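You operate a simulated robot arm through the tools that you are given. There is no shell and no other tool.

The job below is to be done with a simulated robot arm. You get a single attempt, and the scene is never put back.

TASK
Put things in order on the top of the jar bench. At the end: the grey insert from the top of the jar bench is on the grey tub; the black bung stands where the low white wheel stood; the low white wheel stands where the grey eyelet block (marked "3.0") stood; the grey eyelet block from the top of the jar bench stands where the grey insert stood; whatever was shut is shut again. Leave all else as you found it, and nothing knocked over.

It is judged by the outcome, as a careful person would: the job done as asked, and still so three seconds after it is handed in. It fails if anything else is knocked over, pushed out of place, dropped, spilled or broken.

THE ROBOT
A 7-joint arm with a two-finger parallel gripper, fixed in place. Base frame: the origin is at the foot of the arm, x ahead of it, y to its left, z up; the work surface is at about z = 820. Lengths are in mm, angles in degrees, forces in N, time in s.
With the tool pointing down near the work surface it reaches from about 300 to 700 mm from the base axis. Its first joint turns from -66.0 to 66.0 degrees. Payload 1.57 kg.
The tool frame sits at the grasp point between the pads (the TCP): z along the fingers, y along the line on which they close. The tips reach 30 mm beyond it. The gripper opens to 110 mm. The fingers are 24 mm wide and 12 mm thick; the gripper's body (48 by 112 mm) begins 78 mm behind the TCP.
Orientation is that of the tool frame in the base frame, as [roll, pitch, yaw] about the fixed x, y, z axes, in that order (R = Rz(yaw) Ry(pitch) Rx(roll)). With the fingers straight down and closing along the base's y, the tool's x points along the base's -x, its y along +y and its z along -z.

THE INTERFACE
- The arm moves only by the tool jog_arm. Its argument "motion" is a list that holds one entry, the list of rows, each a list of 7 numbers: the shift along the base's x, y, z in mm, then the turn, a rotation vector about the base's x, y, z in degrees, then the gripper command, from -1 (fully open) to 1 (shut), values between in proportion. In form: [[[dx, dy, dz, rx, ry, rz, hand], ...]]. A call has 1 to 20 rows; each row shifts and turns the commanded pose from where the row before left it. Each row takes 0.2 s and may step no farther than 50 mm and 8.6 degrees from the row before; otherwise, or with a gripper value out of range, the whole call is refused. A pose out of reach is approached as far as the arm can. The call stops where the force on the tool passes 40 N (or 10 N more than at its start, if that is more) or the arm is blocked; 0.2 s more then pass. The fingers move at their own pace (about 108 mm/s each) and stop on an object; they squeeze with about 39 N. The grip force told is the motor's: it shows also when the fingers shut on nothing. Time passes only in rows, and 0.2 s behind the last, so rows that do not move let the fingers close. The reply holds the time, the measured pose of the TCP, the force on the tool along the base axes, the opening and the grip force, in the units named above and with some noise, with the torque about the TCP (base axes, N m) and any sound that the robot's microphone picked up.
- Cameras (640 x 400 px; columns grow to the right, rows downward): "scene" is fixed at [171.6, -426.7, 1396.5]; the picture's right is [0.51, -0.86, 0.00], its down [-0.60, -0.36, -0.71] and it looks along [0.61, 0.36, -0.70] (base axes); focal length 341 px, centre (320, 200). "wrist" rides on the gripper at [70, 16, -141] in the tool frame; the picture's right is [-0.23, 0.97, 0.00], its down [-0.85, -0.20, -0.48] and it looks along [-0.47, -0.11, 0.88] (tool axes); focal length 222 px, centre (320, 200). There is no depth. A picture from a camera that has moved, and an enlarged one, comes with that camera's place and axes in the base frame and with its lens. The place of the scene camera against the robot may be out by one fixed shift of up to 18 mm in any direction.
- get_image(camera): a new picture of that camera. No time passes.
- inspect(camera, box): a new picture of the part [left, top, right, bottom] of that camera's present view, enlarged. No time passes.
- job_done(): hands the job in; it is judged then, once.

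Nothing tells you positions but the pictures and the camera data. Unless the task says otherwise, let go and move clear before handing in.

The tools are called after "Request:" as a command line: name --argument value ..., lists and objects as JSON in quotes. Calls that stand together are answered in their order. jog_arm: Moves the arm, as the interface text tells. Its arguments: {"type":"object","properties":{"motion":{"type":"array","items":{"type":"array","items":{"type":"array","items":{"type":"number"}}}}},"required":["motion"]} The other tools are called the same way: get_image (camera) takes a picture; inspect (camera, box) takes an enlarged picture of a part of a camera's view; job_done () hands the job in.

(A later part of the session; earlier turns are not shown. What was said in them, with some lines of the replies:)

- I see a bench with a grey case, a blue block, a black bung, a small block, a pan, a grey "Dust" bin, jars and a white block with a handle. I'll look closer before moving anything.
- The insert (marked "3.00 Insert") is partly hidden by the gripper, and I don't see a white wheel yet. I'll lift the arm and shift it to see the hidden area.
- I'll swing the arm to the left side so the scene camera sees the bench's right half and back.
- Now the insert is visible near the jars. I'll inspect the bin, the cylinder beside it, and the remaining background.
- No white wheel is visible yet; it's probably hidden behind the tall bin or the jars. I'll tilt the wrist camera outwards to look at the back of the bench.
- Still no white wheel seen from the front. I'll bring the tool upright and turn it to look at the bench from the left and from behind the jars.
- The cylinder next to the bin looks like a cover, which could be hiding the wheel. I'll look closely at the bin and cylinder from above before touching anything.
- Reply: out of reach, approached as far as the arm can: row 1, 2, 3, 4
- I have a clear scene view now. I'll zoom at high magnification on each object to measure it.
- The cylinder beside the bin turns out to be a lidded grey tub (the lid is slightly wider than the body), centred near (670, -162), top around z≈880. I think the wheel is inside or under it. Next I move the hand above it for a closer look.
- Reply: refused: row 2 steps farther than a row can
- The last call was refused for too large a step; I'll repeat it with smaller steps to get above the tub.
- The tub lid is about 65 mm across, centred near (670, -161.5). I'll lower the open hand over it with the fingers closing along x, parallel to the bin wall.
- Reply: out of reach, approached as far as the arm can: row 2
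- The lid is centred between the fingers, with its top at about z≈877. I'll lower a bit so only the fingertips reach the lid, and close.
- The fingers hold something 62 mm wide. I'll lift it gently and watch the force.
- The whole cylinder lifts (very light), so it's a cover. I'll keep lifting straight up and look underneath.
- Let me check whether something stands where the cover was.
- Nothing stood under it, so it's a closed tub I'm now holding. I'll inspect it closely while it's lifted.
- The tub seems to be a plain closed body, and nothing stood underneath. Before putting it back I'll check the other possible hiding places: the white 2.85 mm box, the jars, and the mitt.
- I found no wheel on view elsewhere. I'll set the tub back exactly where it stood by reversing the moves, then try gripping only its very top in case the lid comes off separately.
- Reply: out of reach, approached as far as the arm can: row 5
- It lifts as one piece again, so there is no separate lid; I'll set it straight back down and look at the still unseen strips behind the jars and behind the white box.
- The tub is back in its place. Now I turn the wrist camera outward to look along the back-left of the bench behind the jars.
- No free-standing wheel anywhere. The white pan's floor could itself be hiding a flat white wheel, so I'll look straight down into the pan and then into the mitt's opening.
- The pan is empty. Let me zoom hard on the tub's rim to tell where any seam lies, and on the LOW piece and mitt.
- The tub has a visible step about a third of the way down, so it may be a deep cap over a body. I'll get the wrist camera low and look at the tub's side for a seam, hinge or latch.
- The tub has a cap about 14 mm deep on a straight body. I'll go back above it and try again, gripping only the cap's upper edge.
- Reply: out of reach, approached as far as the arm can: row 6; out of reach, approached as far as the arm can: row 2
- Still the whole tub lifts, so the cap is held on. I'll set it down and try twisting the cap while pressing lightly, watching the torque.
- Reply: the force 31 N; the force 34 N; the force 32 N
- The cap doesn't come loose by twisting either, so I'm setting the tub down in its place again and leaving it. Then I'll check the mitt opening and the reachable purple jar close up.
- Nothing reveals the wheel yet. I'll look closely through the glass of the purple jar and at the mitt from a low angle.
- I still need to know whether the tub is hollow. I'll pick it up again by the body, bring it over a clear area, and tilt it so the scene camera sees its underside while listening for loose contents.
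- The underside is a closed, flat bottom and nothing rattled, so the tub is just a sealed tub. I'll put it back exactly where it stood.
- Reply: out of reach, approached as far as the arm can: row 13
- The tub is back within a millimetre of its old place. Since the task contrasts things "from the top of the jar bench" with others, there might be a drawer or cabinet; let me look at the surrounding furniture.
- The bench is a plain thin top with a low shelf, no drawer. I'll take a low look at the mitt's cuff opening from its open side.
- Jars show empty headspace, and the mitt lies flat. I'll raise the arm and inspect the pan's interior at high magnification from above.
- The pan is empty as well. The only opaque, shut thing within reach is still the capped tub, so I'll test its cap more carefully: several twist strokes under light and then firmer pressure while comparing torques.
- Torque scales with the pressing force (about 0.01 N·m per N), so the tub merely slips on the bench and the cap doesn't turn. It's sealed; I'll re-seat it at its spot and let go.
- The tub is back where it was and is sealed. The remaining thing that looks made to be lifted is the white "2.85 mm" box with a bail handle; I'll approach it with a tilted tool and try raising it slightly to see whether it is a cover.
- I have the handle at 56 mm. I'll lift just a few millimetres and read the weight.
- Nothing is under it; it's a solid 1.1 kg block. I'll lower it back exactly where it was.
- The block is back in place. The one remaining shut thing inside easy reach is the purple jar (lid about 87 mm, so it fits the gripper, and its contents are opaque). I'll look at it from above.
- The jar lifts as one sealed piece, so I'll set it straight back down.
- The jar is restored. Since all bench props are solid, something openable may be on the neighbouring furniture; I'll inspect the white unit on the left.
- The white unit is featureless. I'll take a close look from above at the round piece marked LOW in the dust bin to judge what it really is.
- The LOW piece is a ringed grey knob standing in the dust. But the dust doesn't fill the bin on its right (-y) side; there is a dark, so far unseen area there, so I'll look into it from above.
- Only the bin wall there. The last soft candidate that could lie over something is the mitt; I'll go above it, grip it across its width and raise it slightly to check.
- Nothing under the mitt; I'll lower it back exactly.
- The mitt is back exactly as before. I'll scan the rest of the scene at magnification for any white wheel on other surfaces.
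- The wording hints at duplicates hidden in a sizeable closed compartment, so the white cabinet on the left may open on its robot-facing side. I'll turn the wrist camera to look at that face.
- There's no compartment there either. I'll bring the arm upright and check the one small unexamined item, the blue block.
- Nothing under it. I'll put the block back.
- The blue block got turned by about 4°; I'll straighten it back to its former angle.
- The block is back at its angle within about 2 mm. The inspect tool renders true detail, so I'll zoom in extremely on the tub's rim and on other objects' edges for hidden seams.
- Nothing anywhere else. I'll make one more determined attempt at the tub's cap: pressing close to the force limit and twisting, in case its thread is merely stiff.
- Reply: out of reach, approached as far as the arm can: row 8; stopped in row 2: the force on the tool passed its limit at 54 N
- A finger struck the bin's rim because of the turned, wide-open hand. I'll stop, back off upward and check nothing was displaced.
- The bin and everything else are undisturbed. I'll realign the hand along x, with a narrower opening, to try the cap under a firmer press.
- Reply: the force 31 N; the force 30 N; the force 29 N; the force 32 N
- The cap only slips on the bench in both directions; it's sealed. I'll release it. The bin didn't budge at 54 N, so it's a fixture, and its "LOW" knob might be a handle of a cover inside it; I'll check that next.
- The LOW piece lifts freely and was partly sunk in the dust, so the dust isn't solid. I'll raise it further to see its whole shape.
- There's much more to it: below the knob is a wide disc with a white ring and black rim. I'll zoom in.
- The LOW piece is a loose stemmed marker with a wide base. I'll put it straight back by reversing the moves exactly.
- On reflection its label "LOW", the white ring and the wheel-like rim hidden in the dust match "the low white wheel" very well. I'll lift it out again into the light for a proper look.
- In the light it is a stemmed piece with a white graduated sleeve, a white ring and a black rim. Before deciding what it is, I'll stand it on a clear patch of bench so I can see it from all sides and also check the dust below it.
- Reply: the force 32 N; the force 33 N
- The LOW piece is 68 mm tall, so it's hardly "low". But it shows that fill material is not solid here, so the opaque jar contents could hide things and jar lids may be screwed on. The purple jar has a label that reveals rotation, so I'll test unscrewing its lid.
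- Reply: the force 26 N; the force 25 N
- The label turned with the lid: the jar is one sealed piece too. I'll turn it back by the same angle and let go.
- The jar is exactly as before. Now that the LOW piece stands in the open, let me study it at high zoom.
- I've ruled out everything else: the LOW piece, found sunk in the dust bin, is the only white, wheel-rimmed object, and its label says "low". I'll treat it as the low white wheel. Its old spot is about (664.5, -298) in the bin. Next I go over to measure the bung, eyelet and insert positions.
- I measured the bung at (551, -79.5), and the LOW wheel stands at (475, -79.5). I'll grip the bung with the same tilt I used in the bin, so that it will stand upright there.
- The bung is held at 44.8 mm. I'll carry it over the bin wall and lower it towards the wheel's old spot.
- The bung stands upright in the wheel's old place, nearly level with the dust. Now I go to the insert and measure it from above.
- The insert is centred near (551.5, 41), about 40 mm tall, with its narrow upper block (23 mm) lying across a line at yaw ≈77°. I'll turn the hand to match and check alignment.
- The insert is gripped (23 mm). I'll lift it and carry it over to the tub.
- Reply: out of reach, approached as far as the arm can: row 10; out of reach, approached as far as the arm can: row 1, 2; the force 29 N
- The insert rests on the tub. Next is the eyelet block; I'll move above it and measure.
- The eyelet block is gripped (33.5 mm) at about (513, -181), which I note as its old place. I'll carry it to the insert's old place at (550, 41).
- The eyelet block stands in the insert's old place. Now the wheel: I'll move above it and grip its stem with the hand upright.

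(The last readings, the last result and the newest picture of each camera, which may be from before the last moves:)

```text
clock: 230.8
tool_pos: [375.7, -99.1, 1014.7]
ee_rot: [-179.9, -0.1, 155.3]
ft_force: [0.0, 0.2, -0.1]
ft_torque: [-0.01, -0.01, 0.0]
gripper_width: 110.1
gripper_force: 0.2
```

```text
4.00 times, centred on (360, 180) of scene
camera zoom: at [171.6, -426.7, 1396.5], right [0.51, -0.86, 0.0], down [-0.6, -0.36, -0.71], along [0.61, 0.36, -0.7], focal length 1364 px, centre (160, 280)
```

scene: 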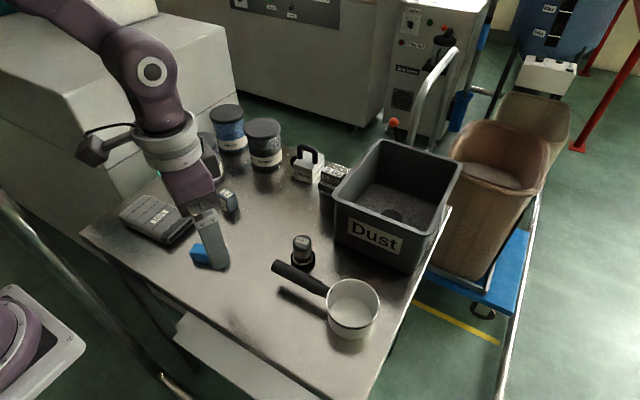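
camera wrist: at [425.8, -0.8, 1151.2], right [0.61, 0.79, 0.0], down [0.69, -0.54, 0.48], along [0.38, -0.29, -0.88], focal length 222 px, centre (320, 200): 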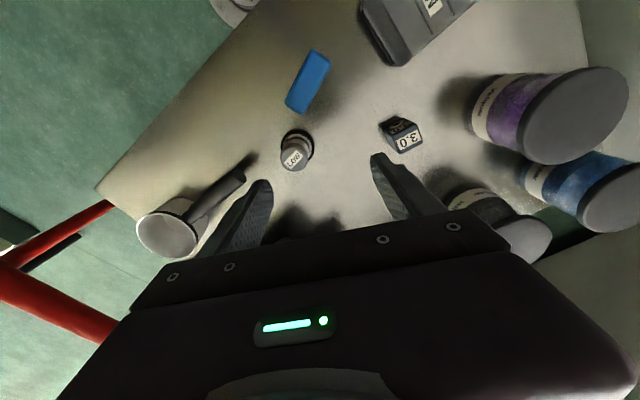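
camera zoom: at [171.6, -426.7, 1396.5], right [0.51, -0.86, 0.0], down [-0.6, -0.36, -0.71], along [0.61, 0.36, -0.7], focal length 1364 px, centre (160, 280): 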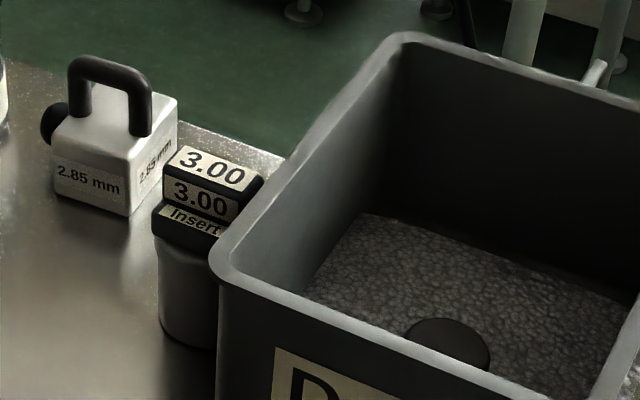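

All four pieces are placed. I'll raise the arm clear and do a final check of everything on the bench.

Request:
jog_arm --motion '[[[-10, -40, 30, 0, 0, 0, -1], [-10, -40, 30, 0, 0, 0, -1], [-10, -40, 20, 0, 0, 0, -1], [0, 0, 0, 0, 0, 0, -1]]]'

Request:
get_image --camera "scene"

Request:
get_image --camera "wrist"

Request:
inspect --camera "scene" --box '[100, 100, 340, 280]'

Request:
inspect --camera "scene" --box '[376, 196, 412, 222]'

```text
refused: row 1 steps farther than a row can; nothing moved
```

```text
taken
```

scene: 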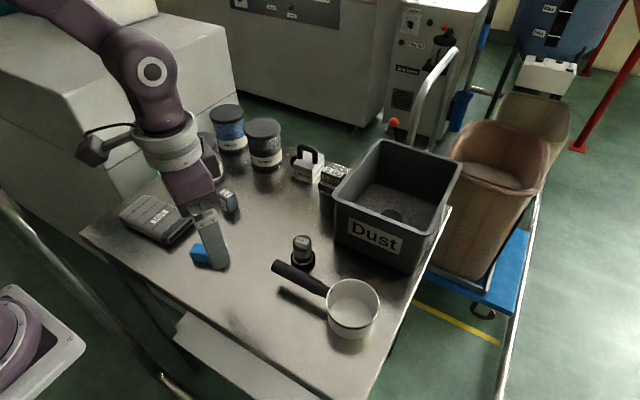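

```text
taken
camera wrist: at [318.5, -53.9, 1155.1], right [0.61, 0.79, 0.0], down [0.7, -0.54, 0.48], along [0.38, -0.29, -0.88], focal length 222 px, centre (320, 200)
```

wrist: 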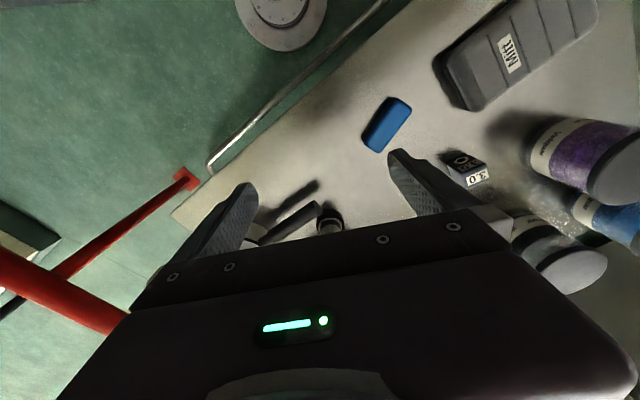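

```text
2.22 times, centred on (220, 190) of scene
camera zoom: at [171.6, -426.7, 1396.5], right [0.51, -0.86, 0.0], down [-0.6, -0.36, -0.71], along [0.61, 0.36, -0.7], focal length 758 px, centre (542, 222)
```

zoom: 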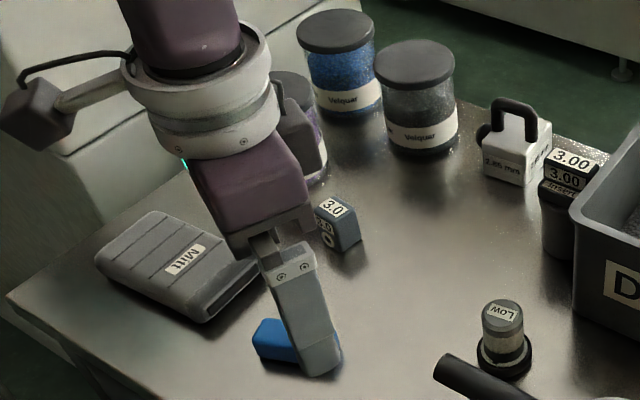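

```text
15.38 times, centred on (394, 209) of scene
camera zoom: at [171.6, -426.7, 1396.5], right [0.51, -0.86, 0.0], down [-0.6, -0.36, -0.71], along [0.61, 0.36, -0.7], focal length 5246 px, centre (-818, 62)
```

zoom: 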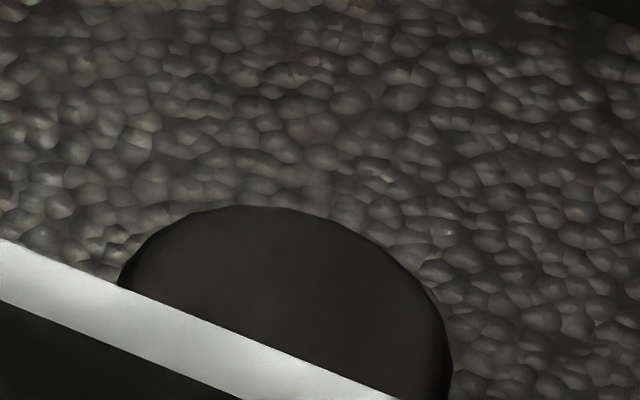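

Before handing in, one doubt: the LOW stem and its white ring with index mark might be two parts. I'll grip the stem once more and turn it gently to see whether the ring's mark turns along.

Request:
jog_arm --motion '[[[30, -20, 0, 0, 0, 0, -0.3], [40, -20, 0, 0, 0, 0, -0.3], [40, -20, 0, 0, 0, 0, -0.3], [20, -20, -25, 0, 0, 0, 0], [0, 0, -40, 0, 0, 0, 0], [0, 0, 0, 0, 0, 0, 0]]]'

Request:
inspect --camera "wrist" --box '[250, 90, 390, 220]'

```text
clock: 232.2
tool_pos: [508.9, -180.7, 946.6]
ee_rot: [-179.8, -0.1, 155.3]
ft_force: [0.7, 0.0, 0.0]
ft_torque: [0.0, 0.03, 0.02]
gripper_width: 55.1
gripper_force: 0.1
```

```text
3.08 times, centred on (320, 155) of wrist
camera zoom: at [451.8, -135.7, 1088.9], right [0.61, 0.79, 0.0], down [0.69, -0.54, 0.48], along [0.38, -0.29, -0.88], focal length 684 px, centre (320, 338)
```

zoom: 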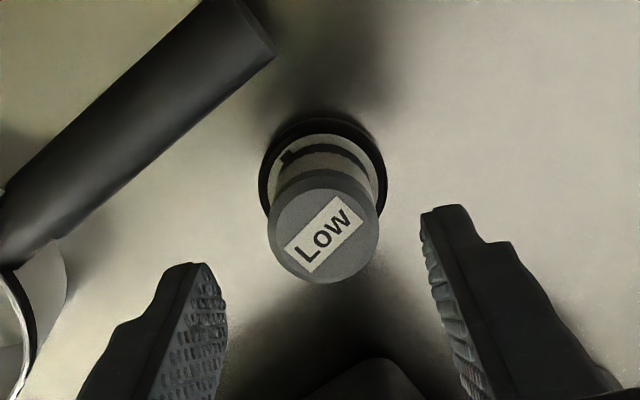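

Request:
jog_arm --motion '[[[0, 0, -20, 0, 0, 0, 0], [0, 0, -20, 0, 0, 0, 0], [0, 0, -16, 0, 0, 0, 0], [0, 0, 0, 0, 0, 0, 0.3], [0, 0, 0, 0, 0, 0, 1], [0, 0, 0, 0, 0, 0, 1]]]'

Request:
jog_arm --motion '[[[0, 0, -0.8, 0, 0, 6, 1], [0, 0, 0, 0, 0, 7, 1], [0, 0, 0, 0, 0, 7, 1]]]'

Request:
inspect --camera "scene" --box '[270, 225, 330, 275]'

Request:
inspect --camera "wrist" --box '[250, 90, 390, 220]'

```text
clock: 233.6
tool_pos: [505.5, -179.8, 890.5]
ee_rot: [-179.9, -0.1, 155.3]
ft_force: [-0.7, 0.1, 0.3]
ft_torque: [-0.01, -0.01, -0.02]
gripper_width: 34.4
gripper_force: 39.2
```

```text
clock: 234.4
tool_pos: [507.1, -181.1, 891.5]
ee_rot: [-179.9, -0.1, 175.4]
ft_force: [0.0, 0.6, 0.5]
ft_torque: [0.03, 0.0, 0.01]
gripper_width: 34.2
gripper_force: 39.0
```

```text
8.00 times, centred on (300, 250) of scene
camera zoom: at [171.6, -426.7, 1396.5], right [0.51, -0.86, 0.0], down [-0.6, -0.36, -0.71], along [0.61, 0.36, -0.7], focal length 2728 px, centre (480, -200)
```

zoom: 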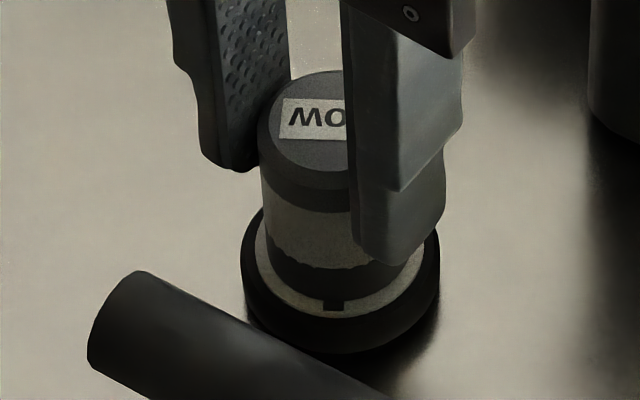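

```text
3.08 times, centred on (320, 155) of wrist
camera zoom: at [438.0, -157.6, 1033.9], right [0.3, 0.95, 0.0], down [0.84, -0.27, 0.48], along [0.45, -0.15, -0.88], focal length 684 px, centre (320, 338)
```

zoom: 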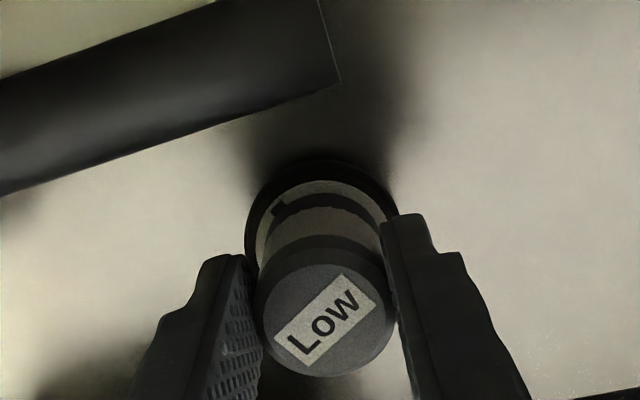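

Request:
jog_arm --motion '[[[0, 0, -1.5, 0, 0, 0, 1], [0, 0, -1, 0, 0, 0, 1]]]'

Request:
jog_arm --motion '[[[0, 0, 0, 0, 0, -6, 1], [0, 0, 0, 0, 0, -7, 1], [0, 0, 0, 0, 0, -7, 1]]]'

Request:
inspect --camera "scene" --box '[270, 225, 330, 275]'

Request:
inspect --camera "wrist" --box '[250, 90, 390, 220]'

```text
clock: 235.0
tool_pos: [506.6, -180.3, 891.2]
ee_rot: [-179.9, -0.1, 175.3]
ft_force: [-8.8, -0.1, 24.3]
ft_torque: [0.1, 0.39, 0.06]
gripper_width: 34.4
gripper_force: 38.8
```

```text
clock: 235.8
tool_pos: [506.7, -178.2, 889.8]
ee_rot: [180.0, 0.0, 155.3]
ft_force: [-0.3, 1.0, 24.2]
ft_torque: [0.0, 0.01, 0.21]
gripper_width: 34.3
gripper_force: 38.8
```

```text
8.00 times, centred on (300, 250) of scene
camera zoom: at [171.2, -426.5, 1396.6], right [0.51, -0.86, 0.0], down [-0.6, -0.36, -0.71], along [0.61, 0.36, -0.7], focal length 2728 px, centre (480, -200)
```

zoom: 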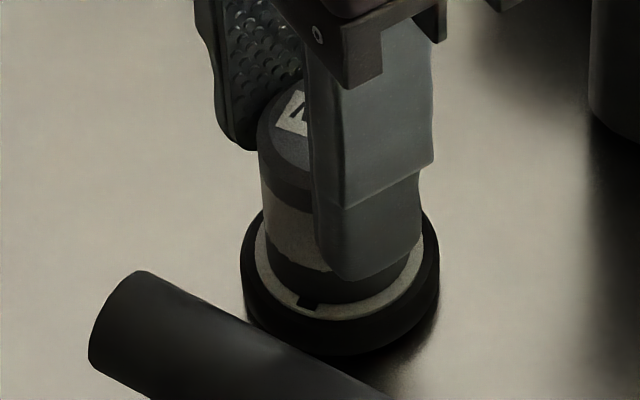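

```text
3.08 times, centred on (320, 155) of wrist
camera zoom: at [450.2, -133.5, 1032.0], right [0.61, 0.79, 0.0], down [0.69, -0.54, 0.48], along [0.38, -0.29, -0.88], focal length 684 px, centre (320, 338)
```

zoom: 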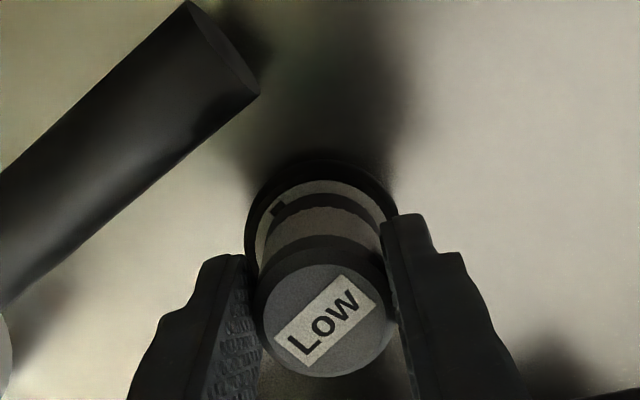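

It is one solid piece, so the wheel stays where it is. I'll release it and pull the arm clear.

Request:
jog_arm --motion '[[[0, 0, 1.5, 0, 0, 0, 1], [0, 0, 0, 0, 0, 0, 0.3], [0, 0, 0, 0, 0, 0, 0], [0, 0, 0, 0, 0, 0, -0.1], [0, 0, 15, 0, 0, 0, -0.1], [0, 0, 30, 0, 0, 0, -0.1], [0, 0, 40, 0, 0, 0, -0.3], [-20, 20, 40, 0, 0, 0, -0.5], [-40, 20, 10, 0, 0, 0, -1], [-30, -30, 10, 0, 0, 0, -1], [-30, -30, 0, 0, 0, 0, -1], [0, -40, 0, 0, 0, 0, -1], [0, -30, 0, 0, 0, 0, -1]]]'

Request:
get_image --camera "scene"

Request:
inspect --camera "scene" --box '[100, 100, 340, 280]'

Request:
get_image --camera "wrist"

```text
clock: 238.6
tool_pos: [387.3, -268.0, 1036.4]
ee_rot: [-180.0, -0.1, 155.2]
ft_force: [-0.8, 0.1, -0.4]
ft_torque: [0.01, 0.01, -0.02]
gripper_width: 110.0
gripper_force: 0.1
```

```text
taken
```

scene: 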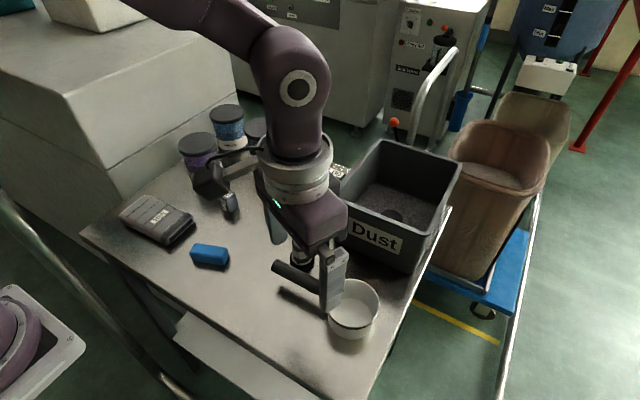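

```text
2.22 times, centred on (220, 190) of scene
camera zoom: at [171.6, -426.7, 1396.5], right [0.51, -0.86, 0.0], down [-0.6, -0.36, -0.71], along [0.61, 0.36, -0.7], focal length 758 px, centre (542, 222)
```

zoom: 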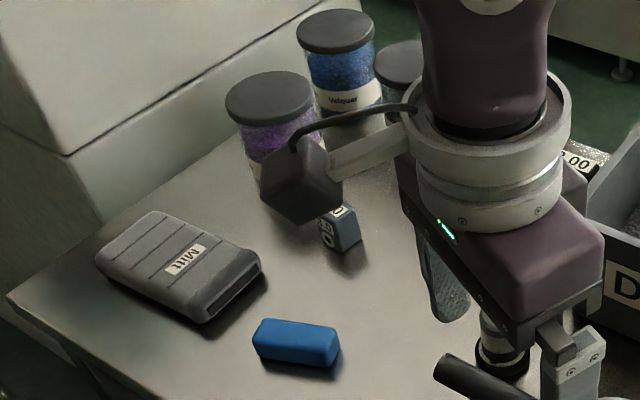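

```text
taken
camera wrist: at [330.5, -223.5, 1178.8], right [0.61, 0.79, 0.0], down [0.69, -0.54, 0.48], along [0.38, -0.29, -0.88], focal length 222 px, centre (320, 200)
```

wrist: 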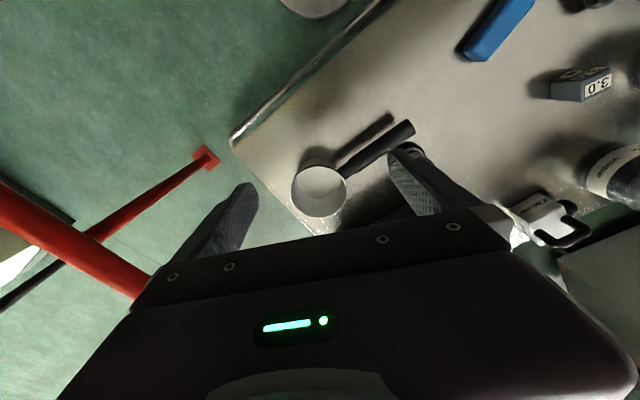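

Everything stands upright: insert on the grey tub, bung in the bin where I found the LOW wheel, that wheel on the eyelet block's old spot, and eyelet block on the insert's old spot. The hand is empty and clear. I'm inferring that the LOW-marked piece is the "low white wheel"; I found no other candidate. I also found nothing that opens, so there is nothing to shut. I'm handing the job in.

Request:
job_done

```text
The job is handed in.
```

I handed the job in with all four pieces moved, but it rests on one guess: that the piece marked "LOW" is the low white wheel. I found no other candidate. It stood half-buried in the dust bin. It has a white sleeve and ring and a black rim, but it is about 68 mm tall, so hardly "low".

**Where things stand now**
- **Grey insert:** on top of the grey tub, a few millimetres off centre.
- **Black bung:** upright in the dust bin where the LOW piece stood, its top about level with the dust.
- **LOW piece:** where the grey eyelet block stood, to within about 5 mm.
- **Grey eyelet block:** where the insert stood. My measurements there disagree by up to about 10 mm.

**Nothing to shut:** I found nothing that opens. The tub and the purple jar each lifted as one sealed piece, and their lids would not turn.

**Other things I handled while searching**
- I lifted the tub, purple jar, white "2.85 mm" block, mitt and blue block, and put each back. All are within about 1–2 mm by the pictures.
- The blue block came back turned by about 4°. I straightened it, and it is about 2 mm off.
- A finger struck the bin's rim once at 54 N. The bin and everything else looked unmoved afterwards.
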